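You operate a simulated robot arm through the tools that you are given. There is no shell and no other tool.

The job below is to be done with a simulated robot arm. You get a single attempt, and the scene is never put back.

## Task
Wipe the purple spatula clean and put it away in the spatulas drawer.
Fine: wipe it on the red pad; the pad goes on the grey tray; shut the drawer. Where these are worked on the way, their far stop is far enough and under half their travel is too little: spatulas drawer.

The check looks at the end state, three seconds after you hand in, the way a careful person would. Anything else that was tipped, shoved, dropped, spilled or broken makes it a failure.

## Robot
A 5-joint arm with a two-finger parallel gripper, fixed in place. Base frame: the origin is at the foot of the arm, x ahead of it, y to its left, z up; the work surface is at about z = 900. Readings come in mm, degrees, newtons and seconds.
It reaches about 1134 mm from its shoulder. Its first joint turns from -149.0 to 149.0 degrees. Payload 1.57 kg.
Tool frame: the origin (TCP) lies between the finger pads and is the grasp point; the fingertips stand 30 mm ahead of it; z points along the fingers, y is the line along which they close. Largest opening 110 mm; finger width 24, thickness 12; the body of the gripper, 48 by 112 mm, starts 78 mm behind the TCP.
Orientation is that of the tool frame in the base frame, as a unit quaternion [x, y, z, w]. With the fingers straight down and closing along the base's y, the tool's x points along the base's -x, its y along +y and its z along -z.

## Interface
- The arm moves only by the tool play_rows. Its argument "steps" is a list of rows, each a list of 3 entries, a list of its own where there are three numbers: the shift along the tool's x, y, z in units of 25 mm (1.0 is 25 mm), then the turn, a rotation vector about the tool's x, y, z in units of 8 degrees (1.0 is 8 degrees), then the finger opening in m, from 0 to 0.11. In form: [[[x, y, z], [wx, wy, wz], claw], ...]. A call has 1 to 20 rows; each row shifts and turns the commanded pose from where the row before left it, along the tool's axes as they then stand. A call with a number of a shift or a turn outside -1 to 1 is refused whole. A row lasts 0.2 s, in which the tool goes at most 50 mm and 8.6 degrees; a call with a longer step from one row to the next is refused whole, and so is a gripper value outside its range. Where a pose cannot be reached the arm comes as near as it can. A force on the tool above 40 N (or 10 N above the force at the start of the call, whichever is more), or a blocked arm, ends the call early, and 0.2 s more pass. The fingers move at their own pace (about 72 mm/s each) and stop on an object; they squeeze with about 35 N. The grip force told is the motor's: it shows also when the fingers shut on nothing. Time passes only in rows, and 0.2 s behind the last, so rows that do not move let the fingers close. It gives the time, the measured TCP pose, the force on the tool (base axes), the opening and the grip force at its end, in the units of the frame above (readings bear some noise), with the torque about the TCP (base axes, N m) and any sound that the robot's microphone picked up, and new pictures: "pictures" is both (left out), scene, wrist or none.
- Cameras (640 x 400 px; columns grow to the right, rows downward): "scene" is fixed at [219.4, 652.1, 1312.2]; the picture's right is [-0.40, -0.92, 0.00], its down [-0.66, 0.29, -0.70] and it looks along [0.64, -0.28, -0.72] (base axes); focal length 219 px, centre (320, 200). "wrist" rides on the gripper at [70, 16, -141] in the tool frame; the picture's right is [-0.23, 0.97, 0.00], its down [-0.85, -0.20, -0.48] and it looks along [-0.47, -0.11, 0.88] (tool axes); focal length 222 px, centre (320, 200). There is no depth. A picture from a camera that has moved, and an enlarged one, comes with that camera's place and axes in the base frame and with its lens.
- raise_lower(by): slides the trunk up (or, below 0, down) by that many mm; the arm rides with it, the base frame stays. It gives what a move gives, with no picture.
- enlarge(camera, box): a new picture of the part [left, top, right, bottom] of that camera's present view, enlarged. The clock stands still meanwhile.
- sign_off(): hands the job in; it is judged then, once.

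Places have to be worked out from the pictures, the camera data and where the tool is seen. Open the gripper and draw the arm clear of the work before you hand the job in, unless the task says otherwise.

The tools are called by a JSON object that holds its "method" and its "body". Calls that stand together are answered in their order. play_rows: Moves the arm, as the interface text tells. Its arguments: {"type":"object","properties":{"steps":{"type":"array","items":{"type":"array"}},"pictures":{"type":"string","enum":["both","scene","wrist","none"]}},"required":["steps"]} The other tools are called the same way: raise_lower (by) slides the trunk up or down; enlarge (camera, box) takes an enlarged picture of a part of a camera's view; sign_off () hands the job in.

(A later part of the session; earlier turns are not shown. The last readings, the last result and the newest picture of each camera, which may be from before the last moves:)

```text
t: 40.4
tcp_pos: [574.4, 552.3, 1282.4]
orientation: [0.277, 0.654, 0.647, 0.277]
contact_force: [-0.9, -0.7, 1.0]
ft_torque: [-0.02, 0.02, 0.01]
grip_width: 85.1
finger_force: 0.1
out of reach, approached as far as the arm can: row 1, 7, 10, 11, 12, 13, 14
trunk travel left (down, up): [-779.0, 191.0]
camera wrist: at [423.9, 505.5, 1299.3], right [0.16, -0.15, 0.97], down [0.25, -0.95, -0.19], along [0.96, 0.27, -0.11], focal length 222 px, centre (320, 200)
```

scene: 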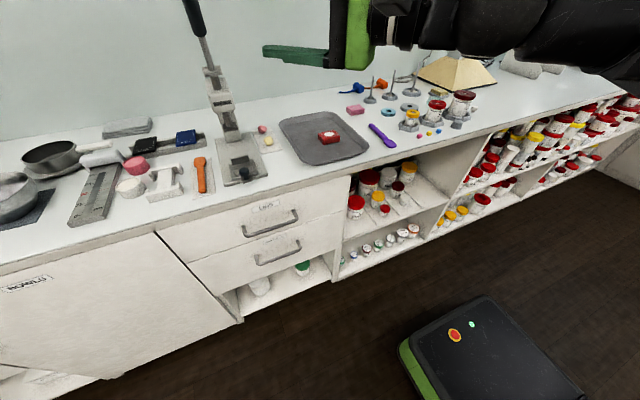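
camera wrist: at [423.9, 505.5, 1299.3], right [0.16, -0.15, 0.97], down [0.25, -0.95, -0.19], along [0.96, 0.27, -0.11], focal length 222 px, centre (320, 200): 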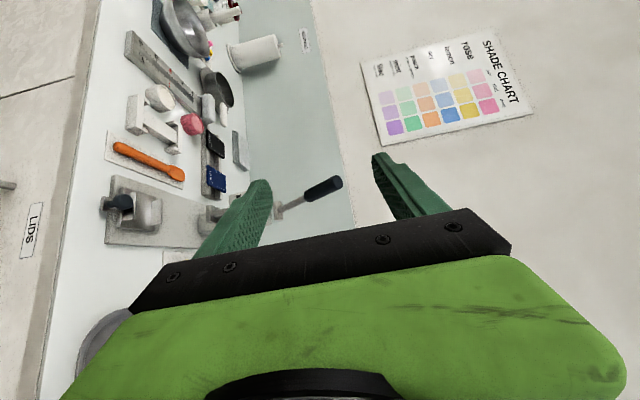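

The arm's inner reach limits horizontal pulling, so I'll instead hook the handle with closed fingers at a small tilt (about 25° from vertical). I'll tilt back down along the arc and spin back so the camera faces the drawer.

{"method": "play_rows", "body": {"steps": [[[0, -0.84, -0.037], [0.625, 0, 0], 0.0], [[0, -0.84, -0.037], [0.625, 0, 0], 0.0], [[0, -0.84, -0.037], [0.625, 0, 0], 0.0], [[0, -0.84, -0.037], [0.625, 0, 0], 0.0], [[0, -0.84, -0.037], [0.625, 0, 0], 0.0], [[0, -0.84, -0.037], [0.625, 0, 0], 0.0], [[0, -0.84, -0.037], [0.625, 0, 0], 0.0], [[0, -0.84, -0.037], [0.625, 0, 0], 0.0], [[0, -0.84, -0.037], [0.625, 0, 0], 0.0], [[0, -0.84, -0.037], [0.625, 0, 0], 0.0], [[0, -0.84, -0.037], [0.625, 0, 0], 0.0], [[0, -0.84, -0.037], [0.625, 0, 0], 0.0], [[0, -0.84, -0.037], [0.625, 0, 0], 0.0], [[0, 0, 0], [0, 0, 0], 0.0]], "pictures": "none"}}

{"method": "play_rows", "body": {"steps": [[[0, 0, 0], [0, 0, -0.9625], 0.0], [[0, 0, 0], [0, 0, -0.9625], 0.0], [[0, 0, 0], [0, 0, -0.9625], 0.0], [[0, 0, 0], [0, 0, -0.9625], 0.0], [[0, 0, 0], [0, 0, -0.9625], 0.0], [[0, 0, 0], [0, 0, -0.9625], 0.0], [[0, 0, 0], [0, 0, 0], 0.0]]}}

```text
t: 43.4
tcp_pos: [475.9, 455.8, 1068.8]
orientation: [0.383, 0.898, 0.197, 0.087]
contact_force: [-0.4, -0.1, -0.5]
ft_torque: [-0.02, 0.01, 0.03]
grip_width: 0.0
finger_force: 21.4
out of reach, approached as far as the arm can: row 1, 3, 10
trunk travel left (down, up): [-779.0, 191.0]
```

```text
t: 45.0
tcp_pos: [476.6, 456.6, 1069.0]
orientation: [-0.003, 0.976, 0.148, 0.158]
contact_force: [-1.0, 1.3, 0.0]
ft_torque: [0.0, 0.01, 0.04]
grip_width: 0.0
finger_force: 21.3
trunk travel left (down, up): [-779.0, 191.0]
camera wrist: at [367.1, 435.0, 1179.8], right [0.17, 0.92, 0.35], down [0.68, -0.37, 0.64], along [0.72, 0.13, -0.68], focal length 222 px, centre (320, 200)
```

scene: 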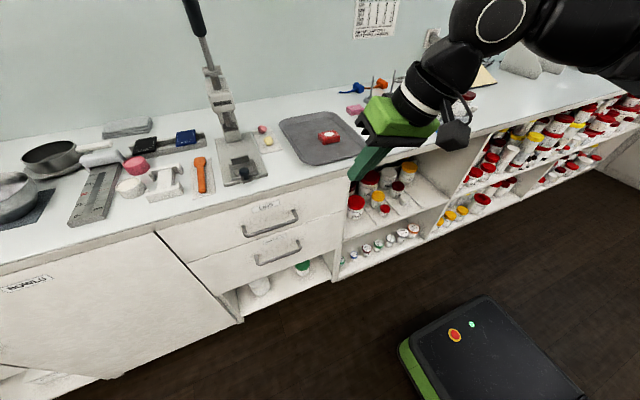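
wrist: 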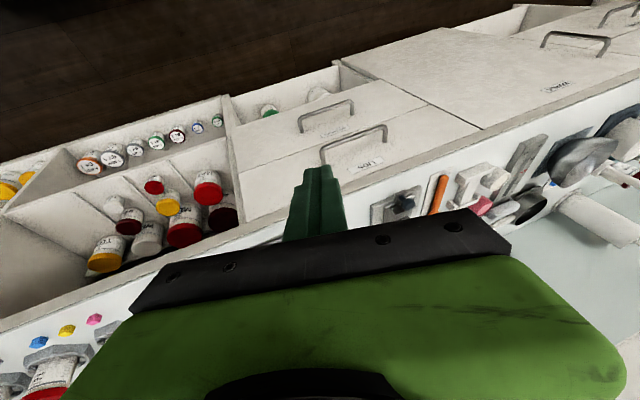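

Good view of both handles. I'll enlarge it to measure the SPATULAS handle and its gap to the drawer face.

{"method": "enlarge", "body": {"camera": "wrist", "box": [210, 60, 450, 210]}}

```text
2.67 times, centred on (330, 135) of wrist
camera zoom: at [367.1, 435.0, 1179.8], right [0.17, 0.92, 0.35], down [0.68, -0.37, 0.64], along [0.72, 0.13, -0.68], focal length 592 px, centre (293, 373)
```

zoom: 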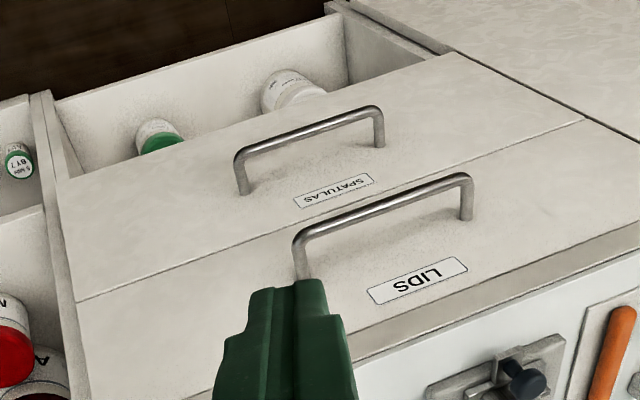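

Measured: SPATULAS bar at x≈638, z≈625, y 540–694, with the drawer face at x≈675; the LIDS bar is above at z≈792. I'll grip the bar from above at about 43° tilt, so first I'll spin about 81° and tilt to 43° up here.

{"method": "play_rows", "body": {"steps": [[[0, 0, 0], [0, 0, 0.92], 0.028], [[0, 0, 0], [0, 0, 0.92], 0.028], [[0, 0, 0], [0, 0, 0.92], 0.028], [[0, 0, 0], [0, 0, 0.92], 0.028], [[0, 0, 0], [0, 0, 0.92], 0.028], [[0, 0, 0], [0, 0, 0.92], 0.028], [[0, 0, 0], [0, 0, 0.92], 0.028], [[0, 0, 0], [0, 0, 0.92], 0.028], [[0, 0, 0], [0, 0, 0.92], 0.028], [[0, 0, 0], [0, 0, 0.92], 0.028], [[0, 0, 0], [0, 0, 0.92], 0.028], [[0.455, 0.602, -0.03], [-0.449, 0.339, 0], 0.028], [[0.455, 0.602, -0.03], [-0.449, 0.339, 0], 0.028], [[0.455, 0.602, -0.03], [-0.449, 0.339, 0], 0.028], [[0.455, 0.602, -0.03], [-0.449, 0.339, 0], 0.028], [[0, 0, 0], [0, 0, 0], 0.028]], "pictures": "scene"}}

```text
t: 48.4
tcp_pos: [519.5, 501.5, 1111.0]
orientation: [0.602, 0.709, 0.365, 0.033]
contact_force: [-0.3, -0.1, -0.3]
ft_torque: [0.03, -0.03, 0.02]
grip_width: 28.0
finger_force: 0.1
trunk travel left (down, up): [-779.0, 191.0]
```

scene: 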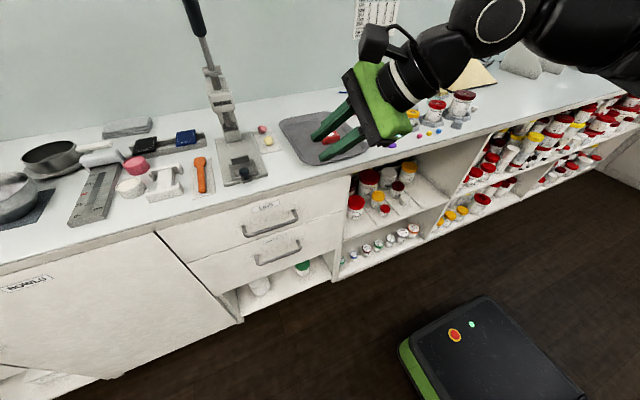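

Pose matches prediction exactly. I'll lower the trunk to near handle height while still well in front of the drawers, then look.

{"method": "raise_lower", "body": {"by": -430}}

{"method": "play_rows", "body": {"steps": [[[0, 0, 0], [0, 0, 0], 0.028]]}}

```text
refused: -430 is not a number from -400 to 400
```

```text
t: 48.8
tcp_pos: [519.8, 501.6, 1109.9]
orientation: [0.602, 0.709, 0.365, 0.033]
contact_force: [-0.5, -1.1, -0.3]
ft_torque: [0.0, 0.01, -0.01]
grip_width: 27.8
finger_force: 0.1
trunk travel left (down, up): [-779.0, 191.0]
camera wrist: at [446.4, 495.8, 1250.0], right [0.87, -0.19, 0.45], down [-0.17, -0.98, -0.1], along [0.46, 0.01, -0.89], focal length 222 px, centre (320, 200)
```

scene: 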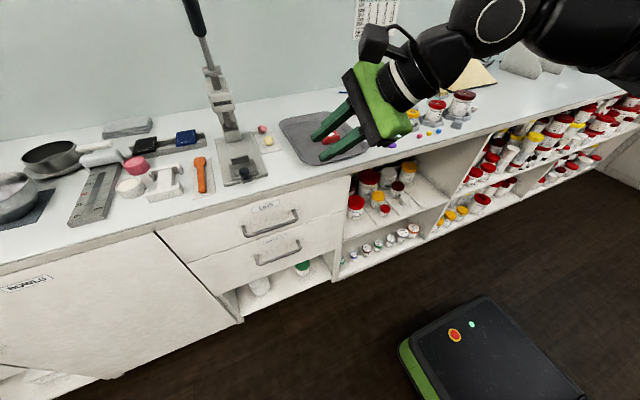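
wrist: 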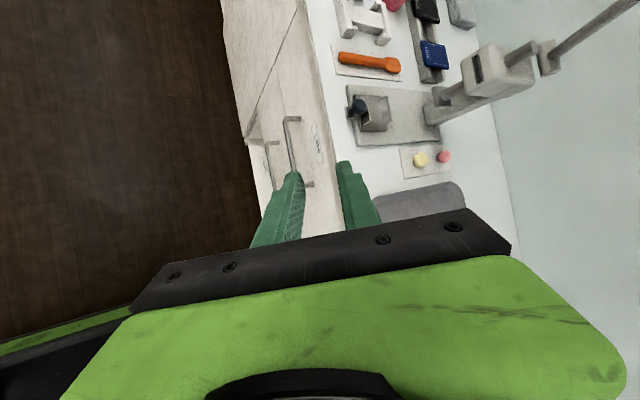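

Each trunk move is limited to 400 mm, so I'll lower 390 mm and then look.

{"method": "raise_lower", "body": {"by": -390}}

{"method": "play_rows", "body": {"steps": [[[0, 0, 0], [0, 0, 0], 0.028]]}}

{"method": "enlarge", "body": {"camera": "wrist", "box": [230, 40, 430, 200]}}

```text
t: 52.6
tcp_pos: [521.1, 501.9, 720.0]
orientation: [0.603, 0.709, 0.364, 0.033]
contact_force: [0.1, -0.5, -0.3]
ft_torque: [-0.02, -0.04, 0.01]
grip_width: 28.2
finger_force: 0.1
trunk travel left (down, up): [-389.0, 581.0]
```

```text
t: 53.0
tcp_pos: [520.8, 501.1, 720.0]
orientation: [0.603, 0.709, 0.364, 0.033]
contact_force: [-0.3, 0.0, 0.3]
ft_torque: [-0.01, 0.0, 0.02]
grip_width: 27.9
finger_force: 0.1
trunk travel left (down, up): [-389.0, 581.0]
camera wrist: at [446.4, 495.8, 860.0], right [0.87, -0.19, 0.45], down [-0.17, -0.98, -0.1], along [0.46, 0.01, -0.89], focal length 222 px, centre (320, 200)
```

scene: 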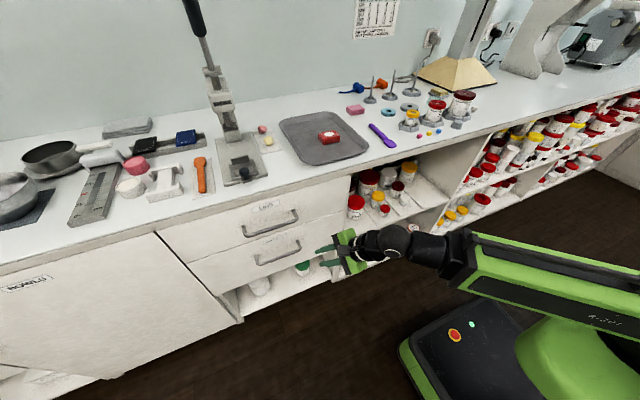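
wrist: 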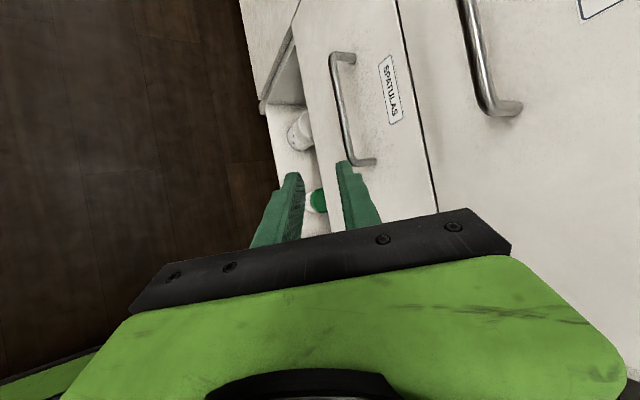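

```text
2.50 times, centred on (330, 120) of wrist
camera zoom: at [446.4, 495.8, 860.0], right [0.87, -0.19, 0.45], down [-0.17, -0.98, -0.1], along [0.46, 0.01, -0.89], focal length 555 px, centre (295, 400)
```

zoom: 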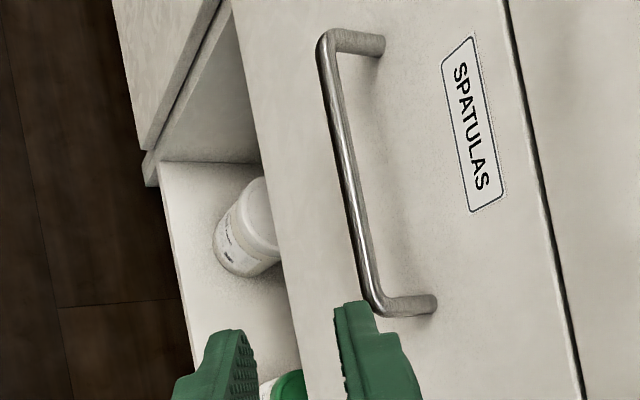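

I'll lower the trunk another 45 mm with the same orientation to triangulate the handle accurately by parallax.

{"method": "raise_lower", "body": {"by": -45}}

{"method": "enlarge", "body": {"camera": "wrist", "box": [230, 40, 430, 200]}}

```text
t: 53.9
tcp_pos: [520.8, 502.2, 676.3]
orientation: [0.602, 0.71, 0.365, 0.034]
contact_force: [0.5, -0.6, 0.1]
ft_torque: [0.03, 0.03, 0.02]
grip_width: 28.1
finger_force: 0.2
trunk travel left (down, up): [-344.0, 626.0]
```

```text
2.50 times, centred on (330, 120) of wrist
camera zoom: at [446.4, 495.7, 814.9], right [0.87, -0.19, 0.45], down [-0.17, -0.98, -0.1], along [0.46, 0.01, -0.89], focal length 555 px, centre (295, 400)
```

zoom: 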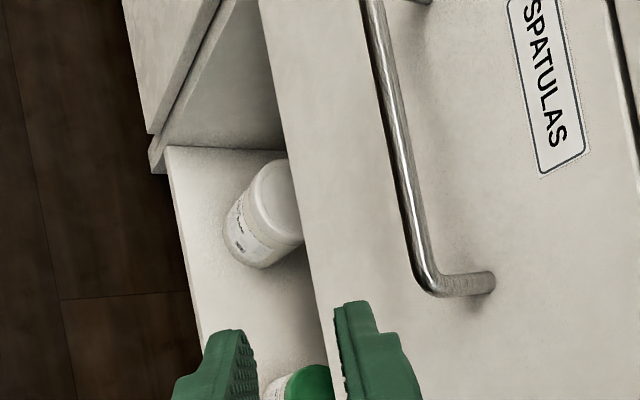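

Triangulation gives the bar at about x≈632, z≈615 (y 540–690). I'll move horizontally to hover just above and in front of the bar, keeping the tool consistent with the arm's yaw.

{"method": "play_rows", "body": {"steps": [[[0.542, 0.419, 0.61], [0.017, 0.022, 0.011], 0.028], [[0.542, 0.419, 0.61], [0.017, 0.022, 0.011], 0.028], [[0.542, 0.419, 0.61], [0.017, 0.022, 0.011], 0.028], [[0.542, 0.419, 0.61], [0.017, 0.022, 0.011], 0.028], [[0.542, 0.419, 0.61], [0.017, 0.022, 0.011], 0.028], [[0.542, 0.419, 0.61], [0.017, 0.022, 0.011], 0.028], [[0.542, 0.419, 0.61], [0.017, 0.022, 0.011], 0.028], [[0, 0, 0], [0, 0, 0], 0.028]]}}

{"method": "enlarge", "body": {"camera": "wrist", "box": [230, 40, 430, 240]}}

{"method": "enlarge", "body": {"camera": "scene", "box": [200, 190, 360, 290]}}

```text
t: 55.7
tcp_pos: [608.9, 636.7, 675.7]
orientation: [0.602, 0.709, 0.366, 0.018]
contact_force: [0.2, -0.6, 0.3]
ft_torque: [-0.01, 0.04, 0.0]
grip_width: 27.9
finger_force: 0.0
trunk travel left (down, up): [-344.0, 626.0]
camera wrist: at [535.8, 627.6, 816.4], right [0.88, -0.19, 0.43], down [-0.16, -0.98, -0.11], along [0.45, 0.03, -0.89], focal length 222 px, centre (320, 200)
```

scene: 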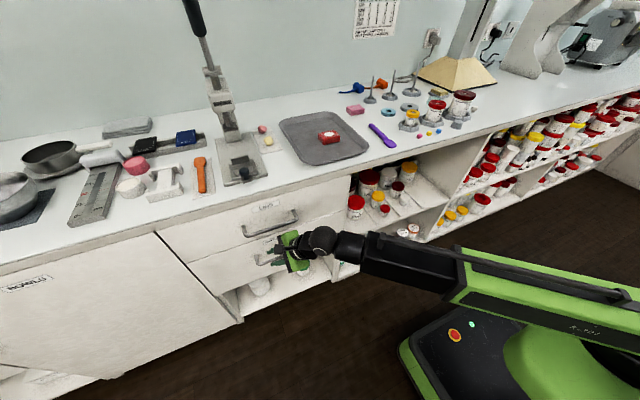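
wrist: 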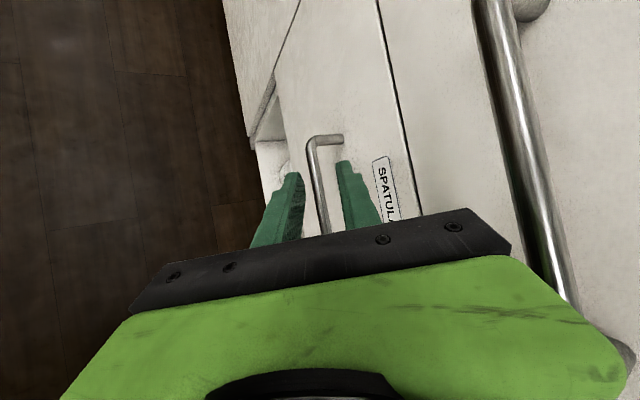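

```text
2.00 times, centred on (330, 140) of wrist
camera zoom: at [535.8, 627.6, 816.4], right [0.88, -0.19, 0.43], down [-0.16, -0.98, -0.11], along [0.45, 0.03, -0.89], focal length 444 px, centre (300, 320)
```

zoom: 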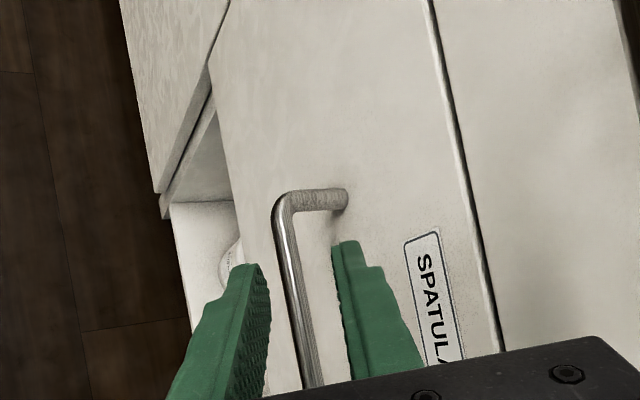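

```text
4.00 times, centred on (280, 240) of scene
camera zoom: at [219.4, 652.1, 1312.2], right [-0.4, -0.92, 0.0], down [-0.66, 0.29, -0.7], along [0.64, -0.28, -0.72], focal length 877 px, centre (480, 40)
```

zoom: 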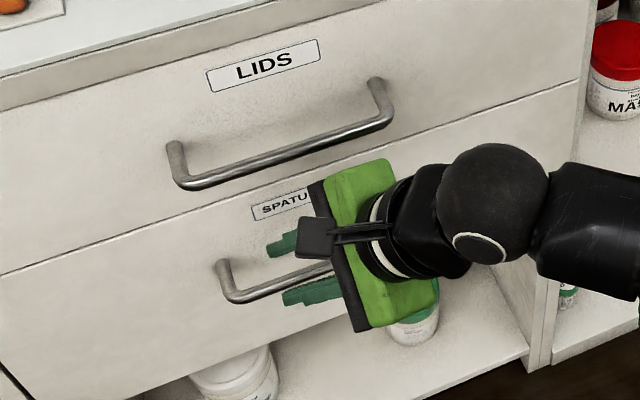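

The bar appears between the fingers from both views. I'll lower 20 mm and measure again to refine the bar's depth before engaging.

{"method": "raise_lower", "body": {"by": -20}}

{"method": "enlarge", "body": {"camera": "wrist", "box": [270, 100, 390, 240]}}

{"method": "enlarge", "body": {"camera": "scene", "box": [240, 220, 320, 290]}}

```text
t: 56.3
tcp_pos: [607.5, 636.3, 655.8]
orientation: [0.602, 0.709, 0.366, 0.018]
contact_force: [-0.7, -0.3, -0.1]
ft_torque: [-0.02, 0.02, 0.01]
grip_width: 28.0
finger_force: 0.1
trunk travel left (down, up): [-324.0, 646.0]
```

```text
2.86 times, centred on (330, 170) of wrist
camera zoom: at [535.9, 627.4, 796.4], right [0.88, -0.19, 0.43], down [-0.16, -0.98, -0.11], along [0.45, 0.03, -0.89], focal length 635 px, centre (291, 286)
```

zoom: 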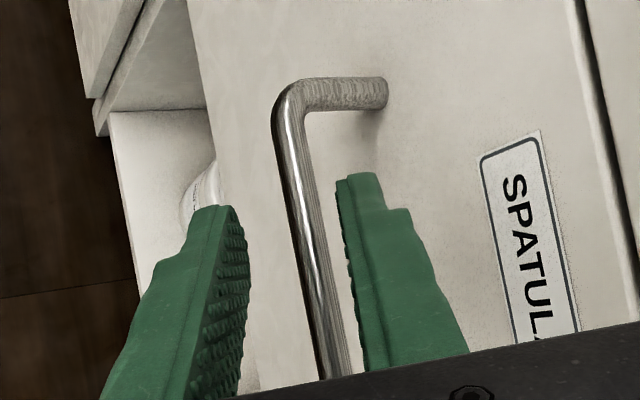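

```text
5.71 times, centred on (280, 255) of scene
camera zoom: at [219.4, 652.1, 1312.2], right [-0.4, -0.92, 0.0], down [-0.66, 0.29, -0.7], along [0.64, -0.28, -0.72], focal length 1252 px, centre (549, -114)
```

zoom: 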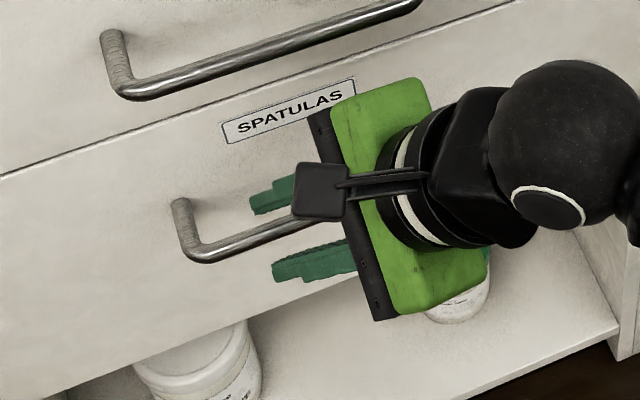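

Both views agree the bar lies about 4 mm to the upper-finger side of the tool axis, and about 60 mm ahead. I'll advance in small alternating forward/down steps, watching the force.

{"method": "play_rows", "body": {"steps": [[[-0.067, 0.205, 0.114], [-0.014, -0.019, -0.009], 0.034], [[0, 0, 0], [0, 0, 0], 0.034]], "pictures": "none"}}

{"method": "raise_lower", "body": {"by": -7.7}}

{"method": "play_rows", "body": {"steps": [[[-0.067, 0.205, 0.114], [-0.014, -0.019, -0.009], 0.034], [[0, 0, 0], [0, 0, 0], 0.034]], "pictures": "none"}}

{"method": "raise_lower", "body": {"by": -7.7}}

{"method": "enlarge", "body": {"camera": "wrist", "box": [270, 100, 390, 240]}}

{"method": "enlarge", "body": {"camera": "scene", "box": [240, 220, 320, 290]}}

```text
t: 56.9
tcp_pos: [613.8, 636.8, 654.1]
orientation: [0.602, 0.71, 0.366, 0.02]
contact_force: [0.5, -0.7, -0.5]
ft_torque: [0.0, 0.01, -0.02]
grip_width: 34.2
finger_force: 0.2
trunk travel left (down, up): [-324.0, 646.0]
```

```text
t: 57.5
tcp_pos: [613.4, 635.9, 646.9]
orientation: [0.602, 0.709, 0.366, 0.02]
contact_force: [0.8, -0.1, -0.3]
ft_torque: [-0.01, 0.02, -0.01]
grip_width: 34.1
finger_force: 0.0
trunk travel left (down, up): [-317.0, 653.0]
```

```text
t: 58.1
tcp_pos: [619.8, 637.5, 647.4]
orientation: [0.603, 0.709, 0.366, 0.022]
contact_force: [0.1, 1.2, 0.8]
ft_torque: [0.01, -0.03, -0.02]
grip_width: 33.9
finger_force: 0.0
trunk travel left (down, up): [-317.0, 653.0]
```

```text
t: 58.6
tcp_pos: [618.9, 637.7, 640.5]
orientation: [0.603, 0.708, 0.367, 0.021]
contact_force: [-0.7, -1.1, -0.5]
ft_torque: [0.0, 0.0, -0.04]
grip_width: 34.0
finger_force: 0.1
trunk travel left (down, up): [-309.0, 661.0]
```

```text
2.86 times, centred on (330, 170) of wrist
camera zoom: at [547.6, 628.4, 780.6], right [0.88, -0.19, 0.44], down [-0.16, -0.98, -0.11], along [0.45, 0.03, -0.89], focal length 635 px, centre (291, 286)
```

zoom: 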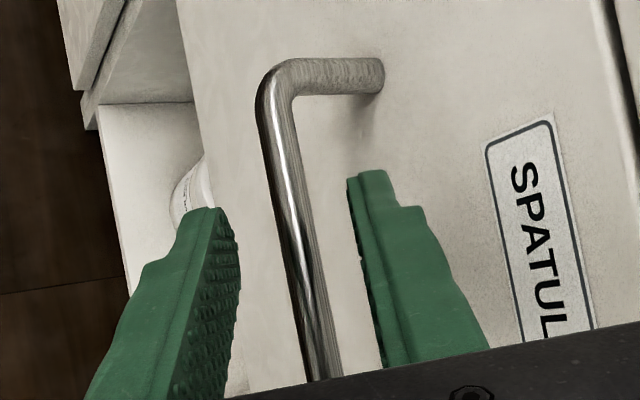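

```text
5.71 times, centred on (280, 255) of scene
camera zoom: at [219.4, 652.1, 1312.2], right [-0.4, -0.92, 0.0], down [-0.66, 0.29, -0.7], along [0.64, -0.28, -0.72], focal length 1252 px, centre (549, -114)
```

zoom: 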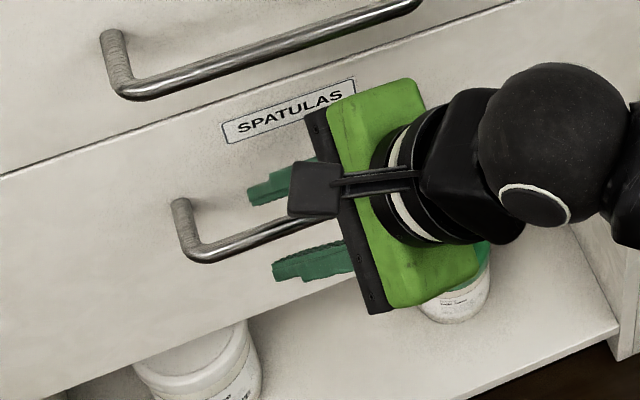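

The bar is centred between the fingers in both views. Continuing with three more small steps.

{"method": "play_rows", "body": {"steps": [[[-0.055, 0.168, 0.093], [-0.011, -0.015, -0.008], 0.034], [[0, 0, 0], [0, 0, 0], 0.034]], "pictures": "none"}}

{"method": "raise_lower", "body": {"by": -8}}

{"method": "play_rows", "body": {"steps": [[[-0.055, 0.168, 0.093], [-0.011, -0.015, -0.008], 0.034], [[0, 0, 0], [0, 0, 0], 0.034]], "pictures": "none"}}

{"method": "raise_lower", "body": {"by": -8}}

{"method": "enlarge", "body": {"camera": "wrist", "box": [270, 100, 390, 240]}}

{"method": "enlarge", "body": {"camera": "scene", "box": [240, 220, 320, 290]}}

```text
t: 59.2
tcp_pos: [624.9, 636.9, 639.2]
orientation: [0.603, 0.709, 0.366, 0.023]
contact_force: [-0.4, 1.4, 0.0]
ft_torque: [0.02, 0.02, 0.02]
grip_width: 34.1
finger_force: 0.1
trunk travel left (down, up): [-309.0, 661.0]
```

```text
t: 59.8
tcp_pos: [624.3, 636.1, 631.4]
orientation: [0.602, 0.709, 0.365, 0.023]
contact_force: [-0.8, 0.5, 0.7]
ft_torque: [-0.03, -0.02, -0.02]
grip_width: 34.0
finger_force: 0.0
trunk travel left (down, up): [-301.0, 669.0]
```

```text
t: 60.4
tcp_pos: [628.6, 636.4, 631.3]
orientation: [0.602, 0.71, 0.365, 0.024]
contact_force: [0.5, 0.6, -0.8]
ft_torque: [-0.01, -0.01, 0.01]
grip_width: 33.7
finger_force: 0.1
trunk travel left (down, up): [-301.0, 669.0]
```

```text
t: 61.0
tcp_pos: [629.5, 636.9, 623.2]
orientation: [0.603, 0.709, 0.365, 0.024]
contact_force: [-0.2, -0.1, 0.2]
ft_torque: [-0.01, -0.02, 0.02]
grip_width: 34.0
finger_force: 0.2
trunk travel left (down, up): [-293.0, 677.0]
```

```text
2.86 times, centred on (330, 170) of wrist
camera zoom: at [556.9, 628.8, 764.4], right [0.88, -0.19, 0.44], down [-0.16, -0.98, -0.11], along [0.45, 0.02, -0.89], focal length 635 px, centre (291, 286)
```

zoom: 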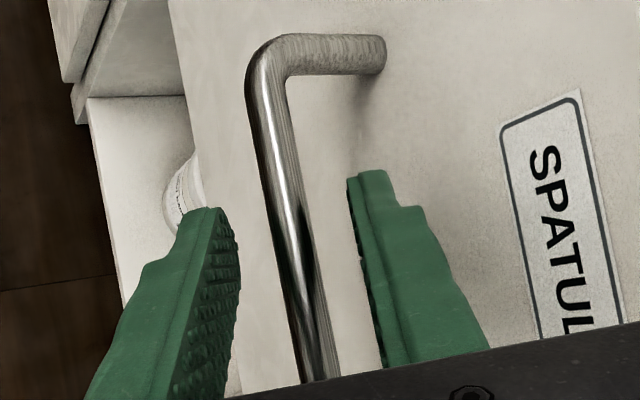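

```text
5.71 times, centred on (280, 255) of scene
camera zoom: at [219.4, 652.1, 1312.2], right [-0.4, -0.92, 0.0], down [-0.66, 0.29, -0.7], along [0.64, -0.28, -0.72], focal length 1252 px, centre (549, -114)
```

zoom: 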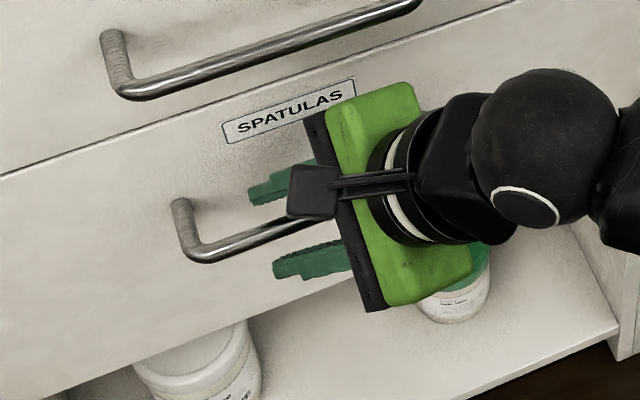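

The bar should now be well inside the finger pads and still centred, with no contact force. I'll close on it.

{"method": "play_rows", "body": {"steps": [[[0, 0, 0], [0, 0, 0], 0.015], [[0, 0, 0], [0, 0, 0], 0.0], [[0, 0, 0], [0, 0, 0], 0.0]]}}

{"method": "enlarge", "body": {"camera": "wrist", "box": [270, 100, 390, 240]}}

```text
t: 61.8
tcp_pos: [629.4, 636.6, 625.0]
orientation: [0.603, 0.709, 0.366, 0.025]
contact_force: [0.3, 1.1, 1.2]
ft_torque: [0.04, -0.09, 0.02]
grip_width: 11.9
finger_force: 29.2
trunk travel left (down, up): [-293.0, 677.0]
camera wrist: at [556.9, 628.8, 764.6], right [0.88, -0.19, 0.44], down [-0.16, -0.98, -0.11], along [0.45, 0.02, -0.89], focal length 222 px, centre (320, 200)
```

scene: 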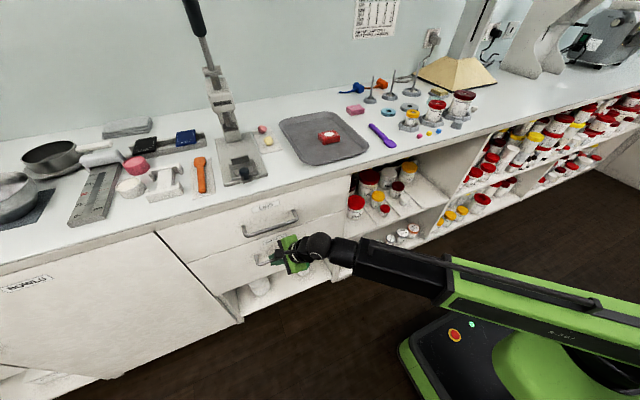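
wrist: 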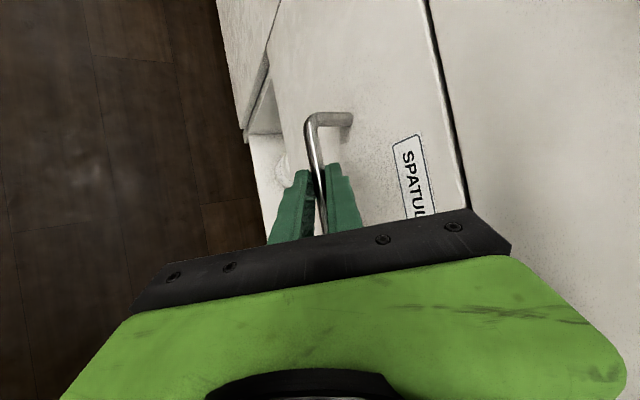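

```text
2.86 times, centred on (330, 170) of wrist
camera zoom: at [556.9, 628.8, 764.6], right [0.88, -0.19, 0.44], down [-0.16, -0.98, -0.11], along [0.45, 0.02, -0.89], focal length 635 px, centre (291, 286)
```

zoom: 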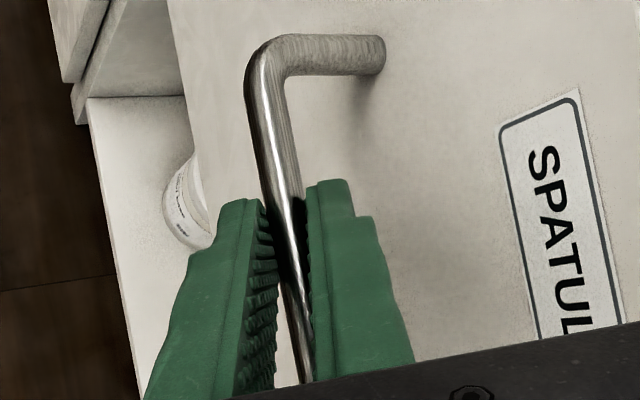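

The bar is gripped (11.9 mm, 29 N). I'll pull the drawer toward −x in the first 90 mm stretch, turning the tool with the arm's yaw.

{"method": "play_rows", "body": {"steps": [[[0.08, -0.25, -0.14], [0.02, 0.025, 0.013], 0.0], [[0.161, -0.508, -0.275], [0.039, 0.049, 0.025], 0.0], [[0.161, -0.508, -0.275], [0.039, 0.049, 0.025], 0.0], [[0.161, -0.508, -0.275], [0.039, 0.049, 0.025], 0.0], [[0.161, -0.508, -0.275], [0.039, 0.049, 0.025], 0.0], [[0.161, -0.508, -0.275], [0.039, 0.049, 0.025], 0.0], [[0, 0, 0], [0, 0, 0], 0.0]]}}

```text
t: 63.4
tcp_pos: [547.7, 634.2, 624.6]
orientation: [0.602, 0.709, 0.367, -0.002]
contact_force: [-0.3, 1.3, 2.1]
ft_torque: [-0.17, -0.02, 0.04]
grip_width: 11.8
finger_force: 29.1
trunk travel left (down, up): [-293.0, 677.0]
camera wrist: at [479.6, 621.8, 766.7], right [0.9, -0.19, 0.4], down [-0.15, -0.98, -0.13], along [0.42, 0.06, -0.91], focal length 222 px, centre (320, 200)
```

scene: 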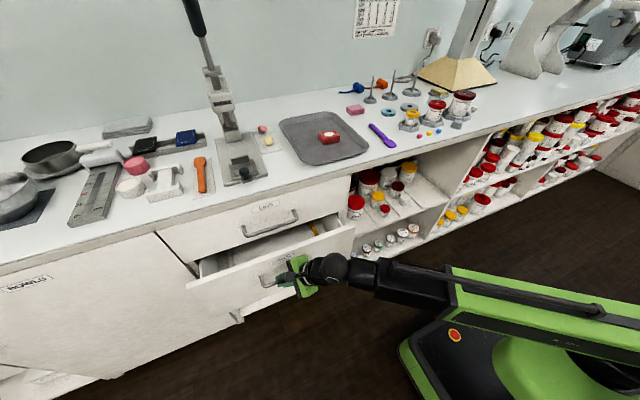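
wrist: 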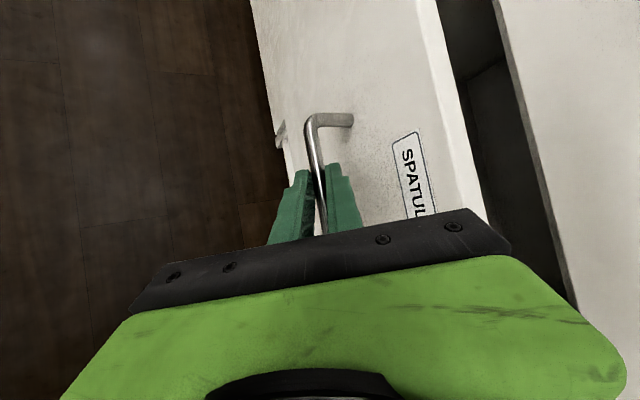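

The drawer is sliding smoothly (about 82 mm open). I'll continue pulling another 150 mm.

{"method": "play_rows", "body": {"steps": [[[0.161, -0.518, -0.257], [0.047, 0.052, 0.028], 0.0], [[0.161, -0.518, -0.257], [0.047, 0.052, 0.028], 0.0], [[0.161, -0.518, -0.257], [0.047, 0.052, 0.028], 0.0], [[0.161, -0.518, -0.257], [0.047, 0.052, 0.028], 0.0], [[0.161, -0.518, -0.257], [0.047, 0.052, 0.028], 0.0], [[0.159, -0.53, -0.232], [0.058, 0.054, 0.031], 0.0], [[0.159, -0.53, -0.232], [0.058, 0.054, 0.031], 0.0], [[0.159, -0.53, -0.232], [0.058, 0.054, 0.031], 0.0], [[0.159, -0.53, -0.232], [0.058, 0.054, 0.031], 0.0], [[0.159, -0.53, -0.232], [0.058, 0.054, 0.031], 0.0], [[0, 0, 0], [0, 0, 0], 0.0]]}}

```text
t: 65.8
tcp_pos: [396.3, 635.0, 624.4]
orientation: [0.602, 0.709, 0.362, -0.058]
contact_force: [-0.4, -10.8, -1.4]
ft_torque: [-0.19, 0.04, -0.28]
grip_width: 12.1
finger_force: 29.0
trunk travel left (down, up): [-293.0, 677.0]
camera wrist: at [342.0, 609.8, 770.9], right [0.93, -0.17, 0.31], down [-0.12, -0.98, -0.18], along [0.34, 0.13, -0.93], focal length 222 px, centre (320, 200)
```

scene: 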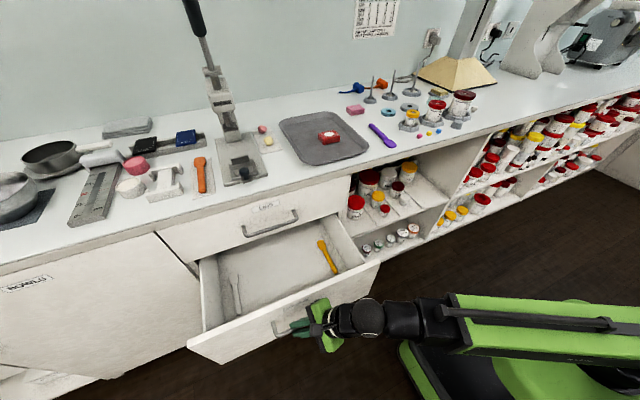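
wrist: 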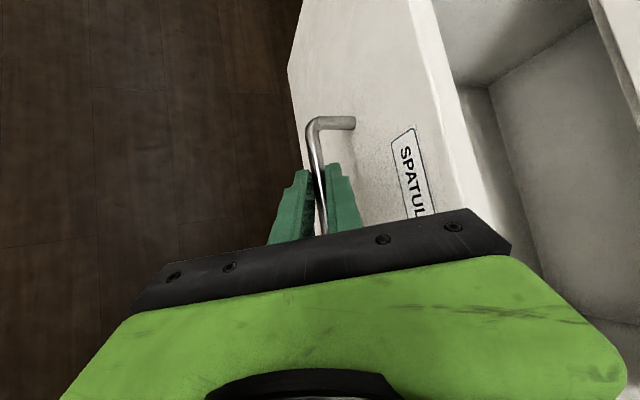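

The drawer is about 233 mm open with an orange and a white spatula inside. I'll pull a bit more to be clearly past half travel or reach the stop.

{"method": "play_rows", "body": {"steps": [[[0.155, -0.543, -0.202], [0.068, 0.055, 0.034], 0.0], [[0.155, -0.543, -0.202], [0.068, 0.055, 0.034], 0.0], [[0.155, -0.543, -0.202], [0.068, 0.055, 0.034], 0.0], [[0.155, -0.543, -0.202], [0.068, 0.055, 0.034], 0.0], [[0, 0, 0], [0, 0, 0], 0.0]]}}

```text
t: 67.0
tcp_pos: [337.8, 633.5, 624.1]
orientation: [0.602, 0.709, 0.357, -0.084]
contact_force: [-1.3, -2.6, 2.8]
ft_torque: [0.31, -0.04, -0.48]
grip_width: 12.1
finger_force: 29.3
trunk travel left (down, up): [-293.0, 677.0]
camera wrist: at [289.3, 604.9, 772.4], right [0.95, -0.16, 0.27], down [-0.11, -0.97, -0.2], along [0.3, 0.16, -0.94], focal length 222 px, centre (320, 200)
```

scene: 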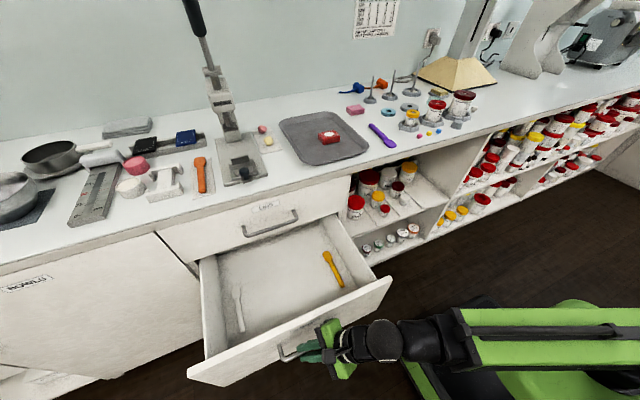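
wrist: 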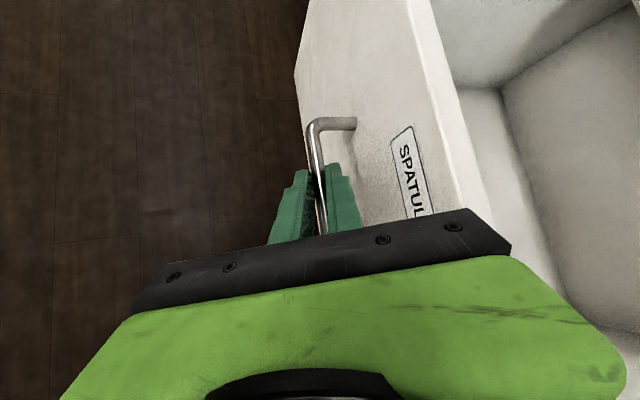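

About 292 mm open with no stop felt. I'll try 45 mm more to be safe, watching for reach limits.

{"method": "play_rows", "body": {"steps": [[[0.152, -0.551, -0.183], [0.076, 0.056, 0.037], 0.0], [[0.152, -0.551, -0.183], [0.076, 0.056, 0.037], 0.0], [[0.152, -0.551, -0.183], [0.076, 0.056, 0.037], 0.0], [[0, 0, 0], [0, 0, 0], 0.0]], "pictures": "scene"}}

```text
t: 68.0
tcp_pos: [295.0, 639.5, 623.6]
orientation: [0.603, 0.709, 0.351, -0.102]
contact_force: [0.2, -28.7, 0.7]
ft_torque: [-0.41, 0.0, -0.81]
grip_width: 12.1
finger_force: 29.0
out of reach, approached as far as the arm can: row 3
trunk travel left (down, up): [-293.0, 677.0]
```

scene: 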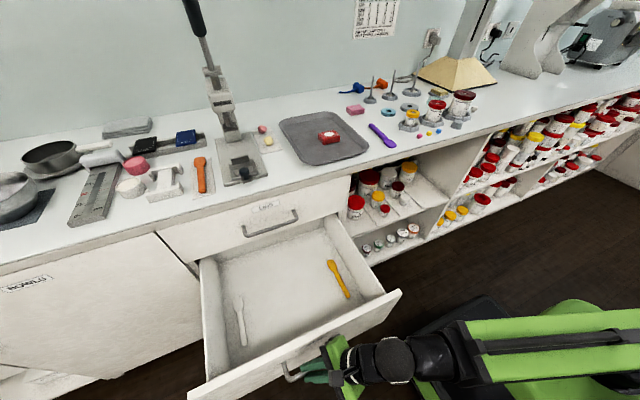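

Drawer is about 335 mm open, and the arm is at its inner reach. I'll release and withdraw upward in small steps alternating with slight tangential moves.

{"method": "play_rows", "body": {"steps": [[[0, 0, 0], [0, 0, 0], 0.025], [[0, 0, 0], [0, 0, 0], 0.038], [[0, 0, 0], [0, 0, 0], 0.038]], "pictures": "none"}}

{"method": "raise_lower", "body": {"by": 9}}

{"method": "play_rows", "body": {"steps": [[[0.096, -0.147, 0], [0.025, 0.017, 0.012], 0.04], [[0, 0, 0], [0, 0, 0], 0.04]]}}

```text
t: 68.8
tcp_pos: [294.9, 641.4, 624.9]
orientation: [0.602, 0.71, 0.351, -0.103]
contact_force: [0.4, 0.1, -0.1]
ft_torque: [0.01, -0.01, 0.0]
grip_width: 37.7
finger_force: 0.2
trunk travel left (down, up): [-293.0, 677.0]
```

```text
t: 69.4
tcp_pos: [295.2, 640.7, 633.9]
orientation: [0.603, 0.709, 0.351, -0.103]
contact_force: [0.1, -0.1, -0.8]
ft_torque: [0.01, -0.02, -0.02]
grip_width: 37.7
finger_force: 0.1
trunk travel left (down, up): [-302.0, 668.0]
```

```text
t: 70.0
tcp_pos: [291.2, 642.1, 632.4]
orientation: [0.603, 0.709, 0.351, -0.105]
contact_force: [-0.4, 0.6, 0.6]
ft_torque: [-0.02, 0.01, 0.02]
grip_width: 40.1
finger_force: 0.0
trunk travel left (down, up): [-302.0, 668.0]
camera wrist: at [249.8, 609.6, 782.0], right [0.96, -0.15, 0.23], down [-0.1, -0.97, -0.21], along [0.26, 0.18, -0.95], focal length 222 px, centre (320, 200)
```

scene: 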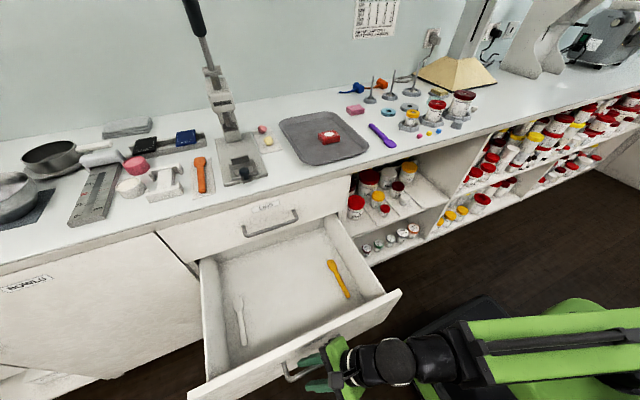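
wrist: 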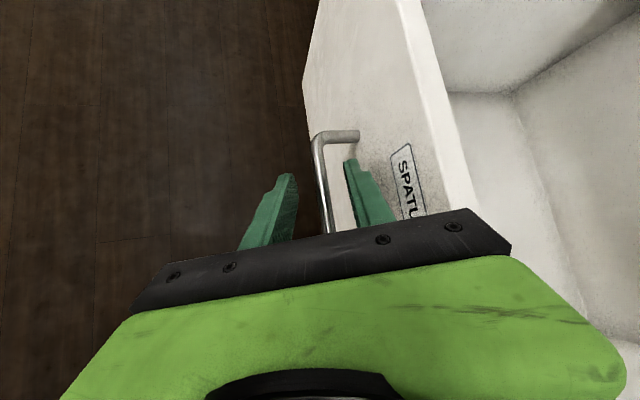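

Released cleanly with the bar still centred between the fingers. Repeating the withdraw steps.

{"method": "raise_lower", "body": {"by": 9}}

{"method": "play_rows", "body": {"steps": [[[0.096, -0.147, 0], [0.025, 0.017, 0.012], 0.04], [[0, 0, 0], [0, 0, 0], 0.04]], "pictures": "none"}}

{"method": "raise_lower", "body": {"by": 9}}

{"method": "play_rows", "body": {"steps": [[[0.096, -0.147, 0], [0.025, 0.017, 0.012], 0.04], [[0, 0, 0], [0, 0, 0], 0.04]], "pictures": "none"}}

{"method": "raise_lower", "body": {"by": 9}}

{"method": "play_rows", "body": {"steps": [[[0.096, -0.147, 0], [0.025, 0.017, 0.012], 0.04], [[0, 0, 0], [0, 0, 0], 0.04]]}}

```text
t: 70.5
tcp_pos: [291.0, 641.7, 641.7]
orientation: [0.602, 0.71, 0.35, -0.106]
contact_force: [0.3, 0.0, -0.7]
ft_torque: [0.0, 0.03, -0.02]
grip_width: 40.2
finger_force: 0.0
trunk travel left (down, up): [-311.0, 659.0]
```

```text
t: 71.2
tcp_pos: [286.1, 645.3, 641.7]
orientation: [0.603, 0.709, 0.35, -0.108]
contact_force: [-0.5, 0.7, -0.7]
ft_torque: [0.03, -0.01, -0.01]
grip_width: 40.0
finger_force: 0.1
trunk travel left (down, up): [-311.0, 659.0]
```

```text
t: 71.7
tcp_pos: [286.9, 643.6, 650.3]
orientation: [0.603, 0.709, 0.35, -0.108]
contact_force: [-0.7, -0.6, 0.3]
ft_torque: [0.04, 0.02, 0.0]
grip_width: 39.9
finger_force: 0.1
trunk travel left (down, up): [-320.0, 650.0]
```

```text
t: 72.3
tcp_pos: [283.5, 645.9, 651.0]
orientation: [0.603, 0.708, 0.35, -0.11]
contact_force: [0.0, 0.0, 0.0]
ft_torque: [0.01, -0.01, -0.02]
grip_width: 40.2
finger_force: 0.1
trunk travel left (down, up): [-320.0, 650.0]
```

```text
t: 72.9
tcp_pos: [282.6, 646.9, 660.0]
orientation: [0.603, 0.709, 0.35, -0.109]
contact_force: [-0.6, 0.1, -0.7]
ft_torque: [0.02, 0.0, 0.0]
grip_width: 40.0
finger_force: 0.0
trunk travel left (down, up): [-329.0, 641.0]
```

```text
t: 73.5
tcp_pos: [279.6, 648.5, 661.3]
orientation: [0.602, 0.71, 0.348, -0.113]
contact_force: [0.2, -0.8, 0.8]
ft_torque: [0.02, 0.02, -0.01]
grip_width: 40.1
finger_force: 0.0
trunk travel left (down, up): [-329.0, 641.0]
camera wrist: at [240.5, 613.8, 809.3], right [0.96, -0.15, 0.22], down [-0.1, -0.97, -0.22], along [0.24, 0.19, -0.95], focal length 222 px, centre (320, 200)
```

scene: 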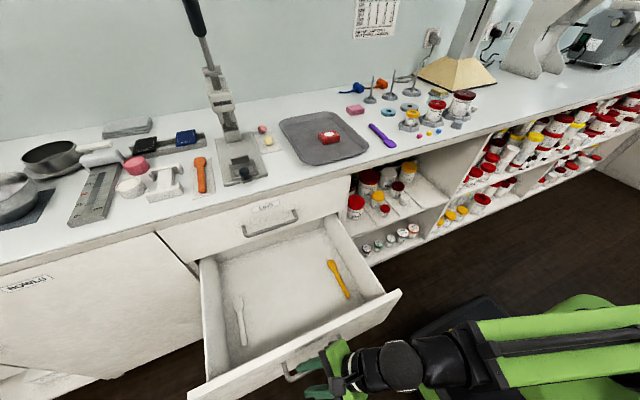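
wrist: 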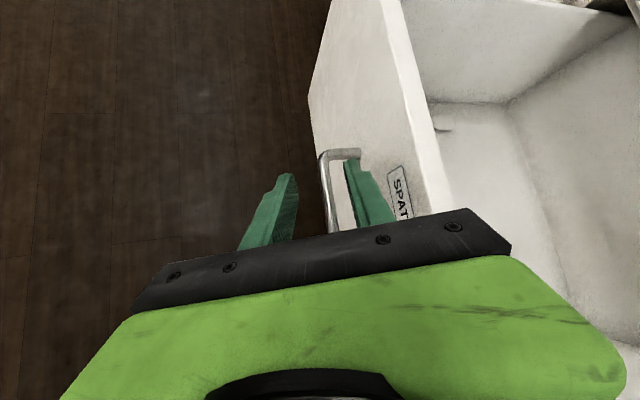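

The fingers are clear above the bar. I'll raise the trunk and take a closer look at the drawer interior to plan the placement.

{"method": "raise_lower", "body": {"by": 400}}

{"method": "play_rows", "body": {"steps": [[[0, 0, 0], [0, 0, 0], 0.04]]}}

{"method": "enlarge", "body": {"camera": "scene", "box": [180, 190, 420, 400]}}

{"method": "enlarge", "body": {"camera": "wrist", "box": [240, 0, 640, 240]}}

```text
t: 77.3
tcp_pos: [279.6, 647.5, 1059.8]
orientation: [0.602, 0.709, 0.348, -0.113]
contact_force: [0.5, 0.0, 0.1]
ft_torque: [0.02, 0.01, 0.03]
grip_width: 40.2
finger_force: 0.1
trunk travel left (down, up): [-729.0, 241.0]
```

```text
t: 77.7
tcp_pos: [280.0, 648.3, 1060.4]
orientation: [0.602, 0.71, 0.348, -0.113]
contact_force: [-0.2, -0.2, 0.1]
ft_torque: [0.0, 0.01, 0.01]
grip_width: 40.1
finger_force: 0.0
trunk travel left (down, up): [-729.0, 241.0]
camera wrist: at [240.3, 613.8, 1209.3], right [0.96, -0.15, 0.22], down [-0.1, -0.97, -0.22], along [0.24, 0.19, -0.95], focal length 222 px, centre (320, 200)
```

scene: 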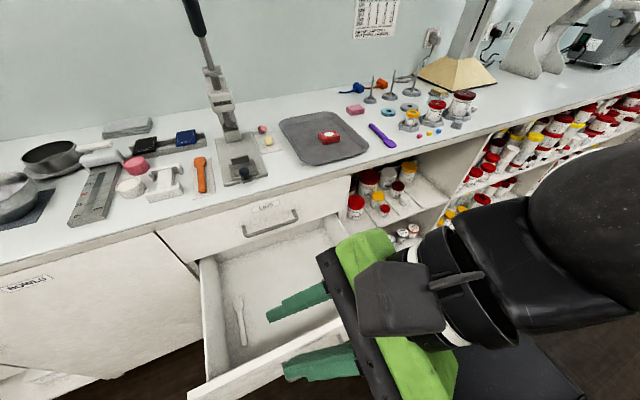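
wrist: 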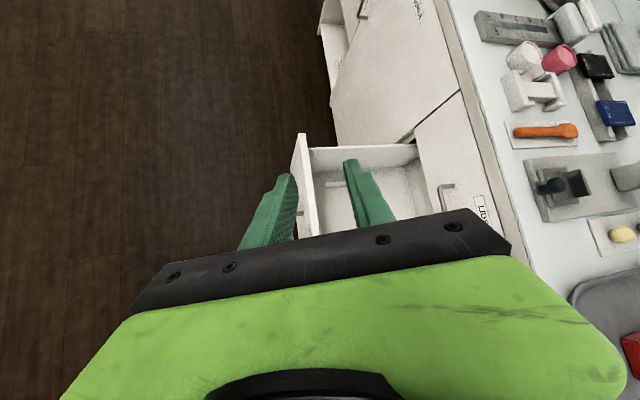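

```text
1.90 times, centred on (300, 295) of scene
camera zoom: at [219.4, 652.1, 1312.2], right [-0.4, -0.92, 0.0], down [-0.66, 0.29, -0.7], along [0.64, -0.28, -0.72], focal length 417 px, centre (358, 19)
```

zoom: 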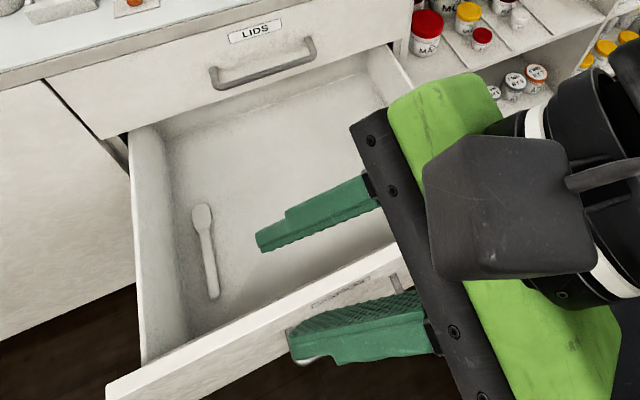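

```text
1.60 times, centred on (440, 120) of wrist
camera zoom: at [240.3, 613.8, 1209.3], right [0.96, -0.15, 0.22], down [-0.1, -0.97, -0.22], along [0.24, 0.19, -0.95], focal length 355 px, centre (128, 328)
```

zoom: 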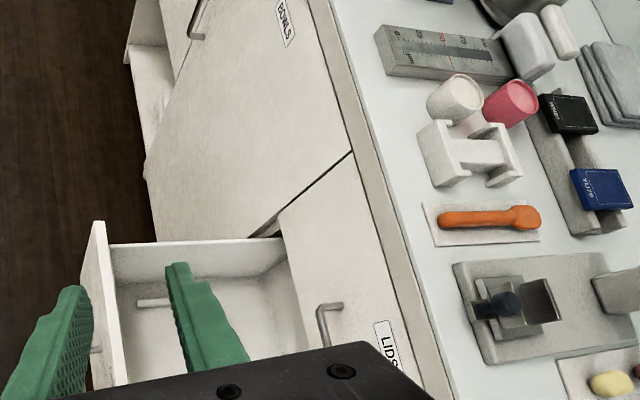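

The drawer is nearly fully out with free space between the white and orange spatulas. Now I'll return the tool to vertical along the wrist arc, then head for the purple spatula.

{"method": "play_rows", "body": {"steps": [[[-0.678, -0.429, -0.034], [0.32, -0.506, 0], 0.06], [[-0.678, -0.429, -0.034], [0.32, -0.506, 0], 0.06], [[-0.678, -0.429, -0.034], [0.32, -0.506, 0], 0.06], [[-0.678, -0.429, -0.034], [0.32, -0.506, 0], 0.06], [[-0.678, -0.429, -0.034], [0.32, -0.506, 0], 0.06], [[-0.678, -0.429, -0.034], [0.32, -0.506, 0], 0.06], [[-0.678, -0.429, -0.034], [0.32, -0.506, 0], 0.06], [[-0.678, -0.429, -0.034], [0.32, -0.506, 0], 0.06], [[-0.678, -0.429, -0.034], [0.32, -0.506, 0], 0.06], [[0, 0, 0], [0, 0, 0], 0.06]], "pictures": "none"}}

{"method": "raise_lower", "body": {"by": 100}}

```text
t: 79.9
tcp_pos: [214.0, 496.7, 996.2]
orientation: [0.647, 0.763, -0.003, -0.002]
contact_force: [0.2, -0.2, -0.2]
ft_torque: [-0.01, 0.0, 0.0]
grip_width: 60.1
finger_force: 0.0
trunk travel left (down, up): [-729.0, 241.0]
```

```text
t: 81.3
tcp_pos: [214.7, 496.9, 1096.7]
orientation: [0.648, 0.762, -0.003, -0.003]
contact_force: [-0.1, 0.6, 0.3]
ft_torque: [-0.03, -0.01, 0.01]
grip_width: 59.9
finger_force: 0.0
trunk travel left (down, up): [-829.0, 141.0]
```

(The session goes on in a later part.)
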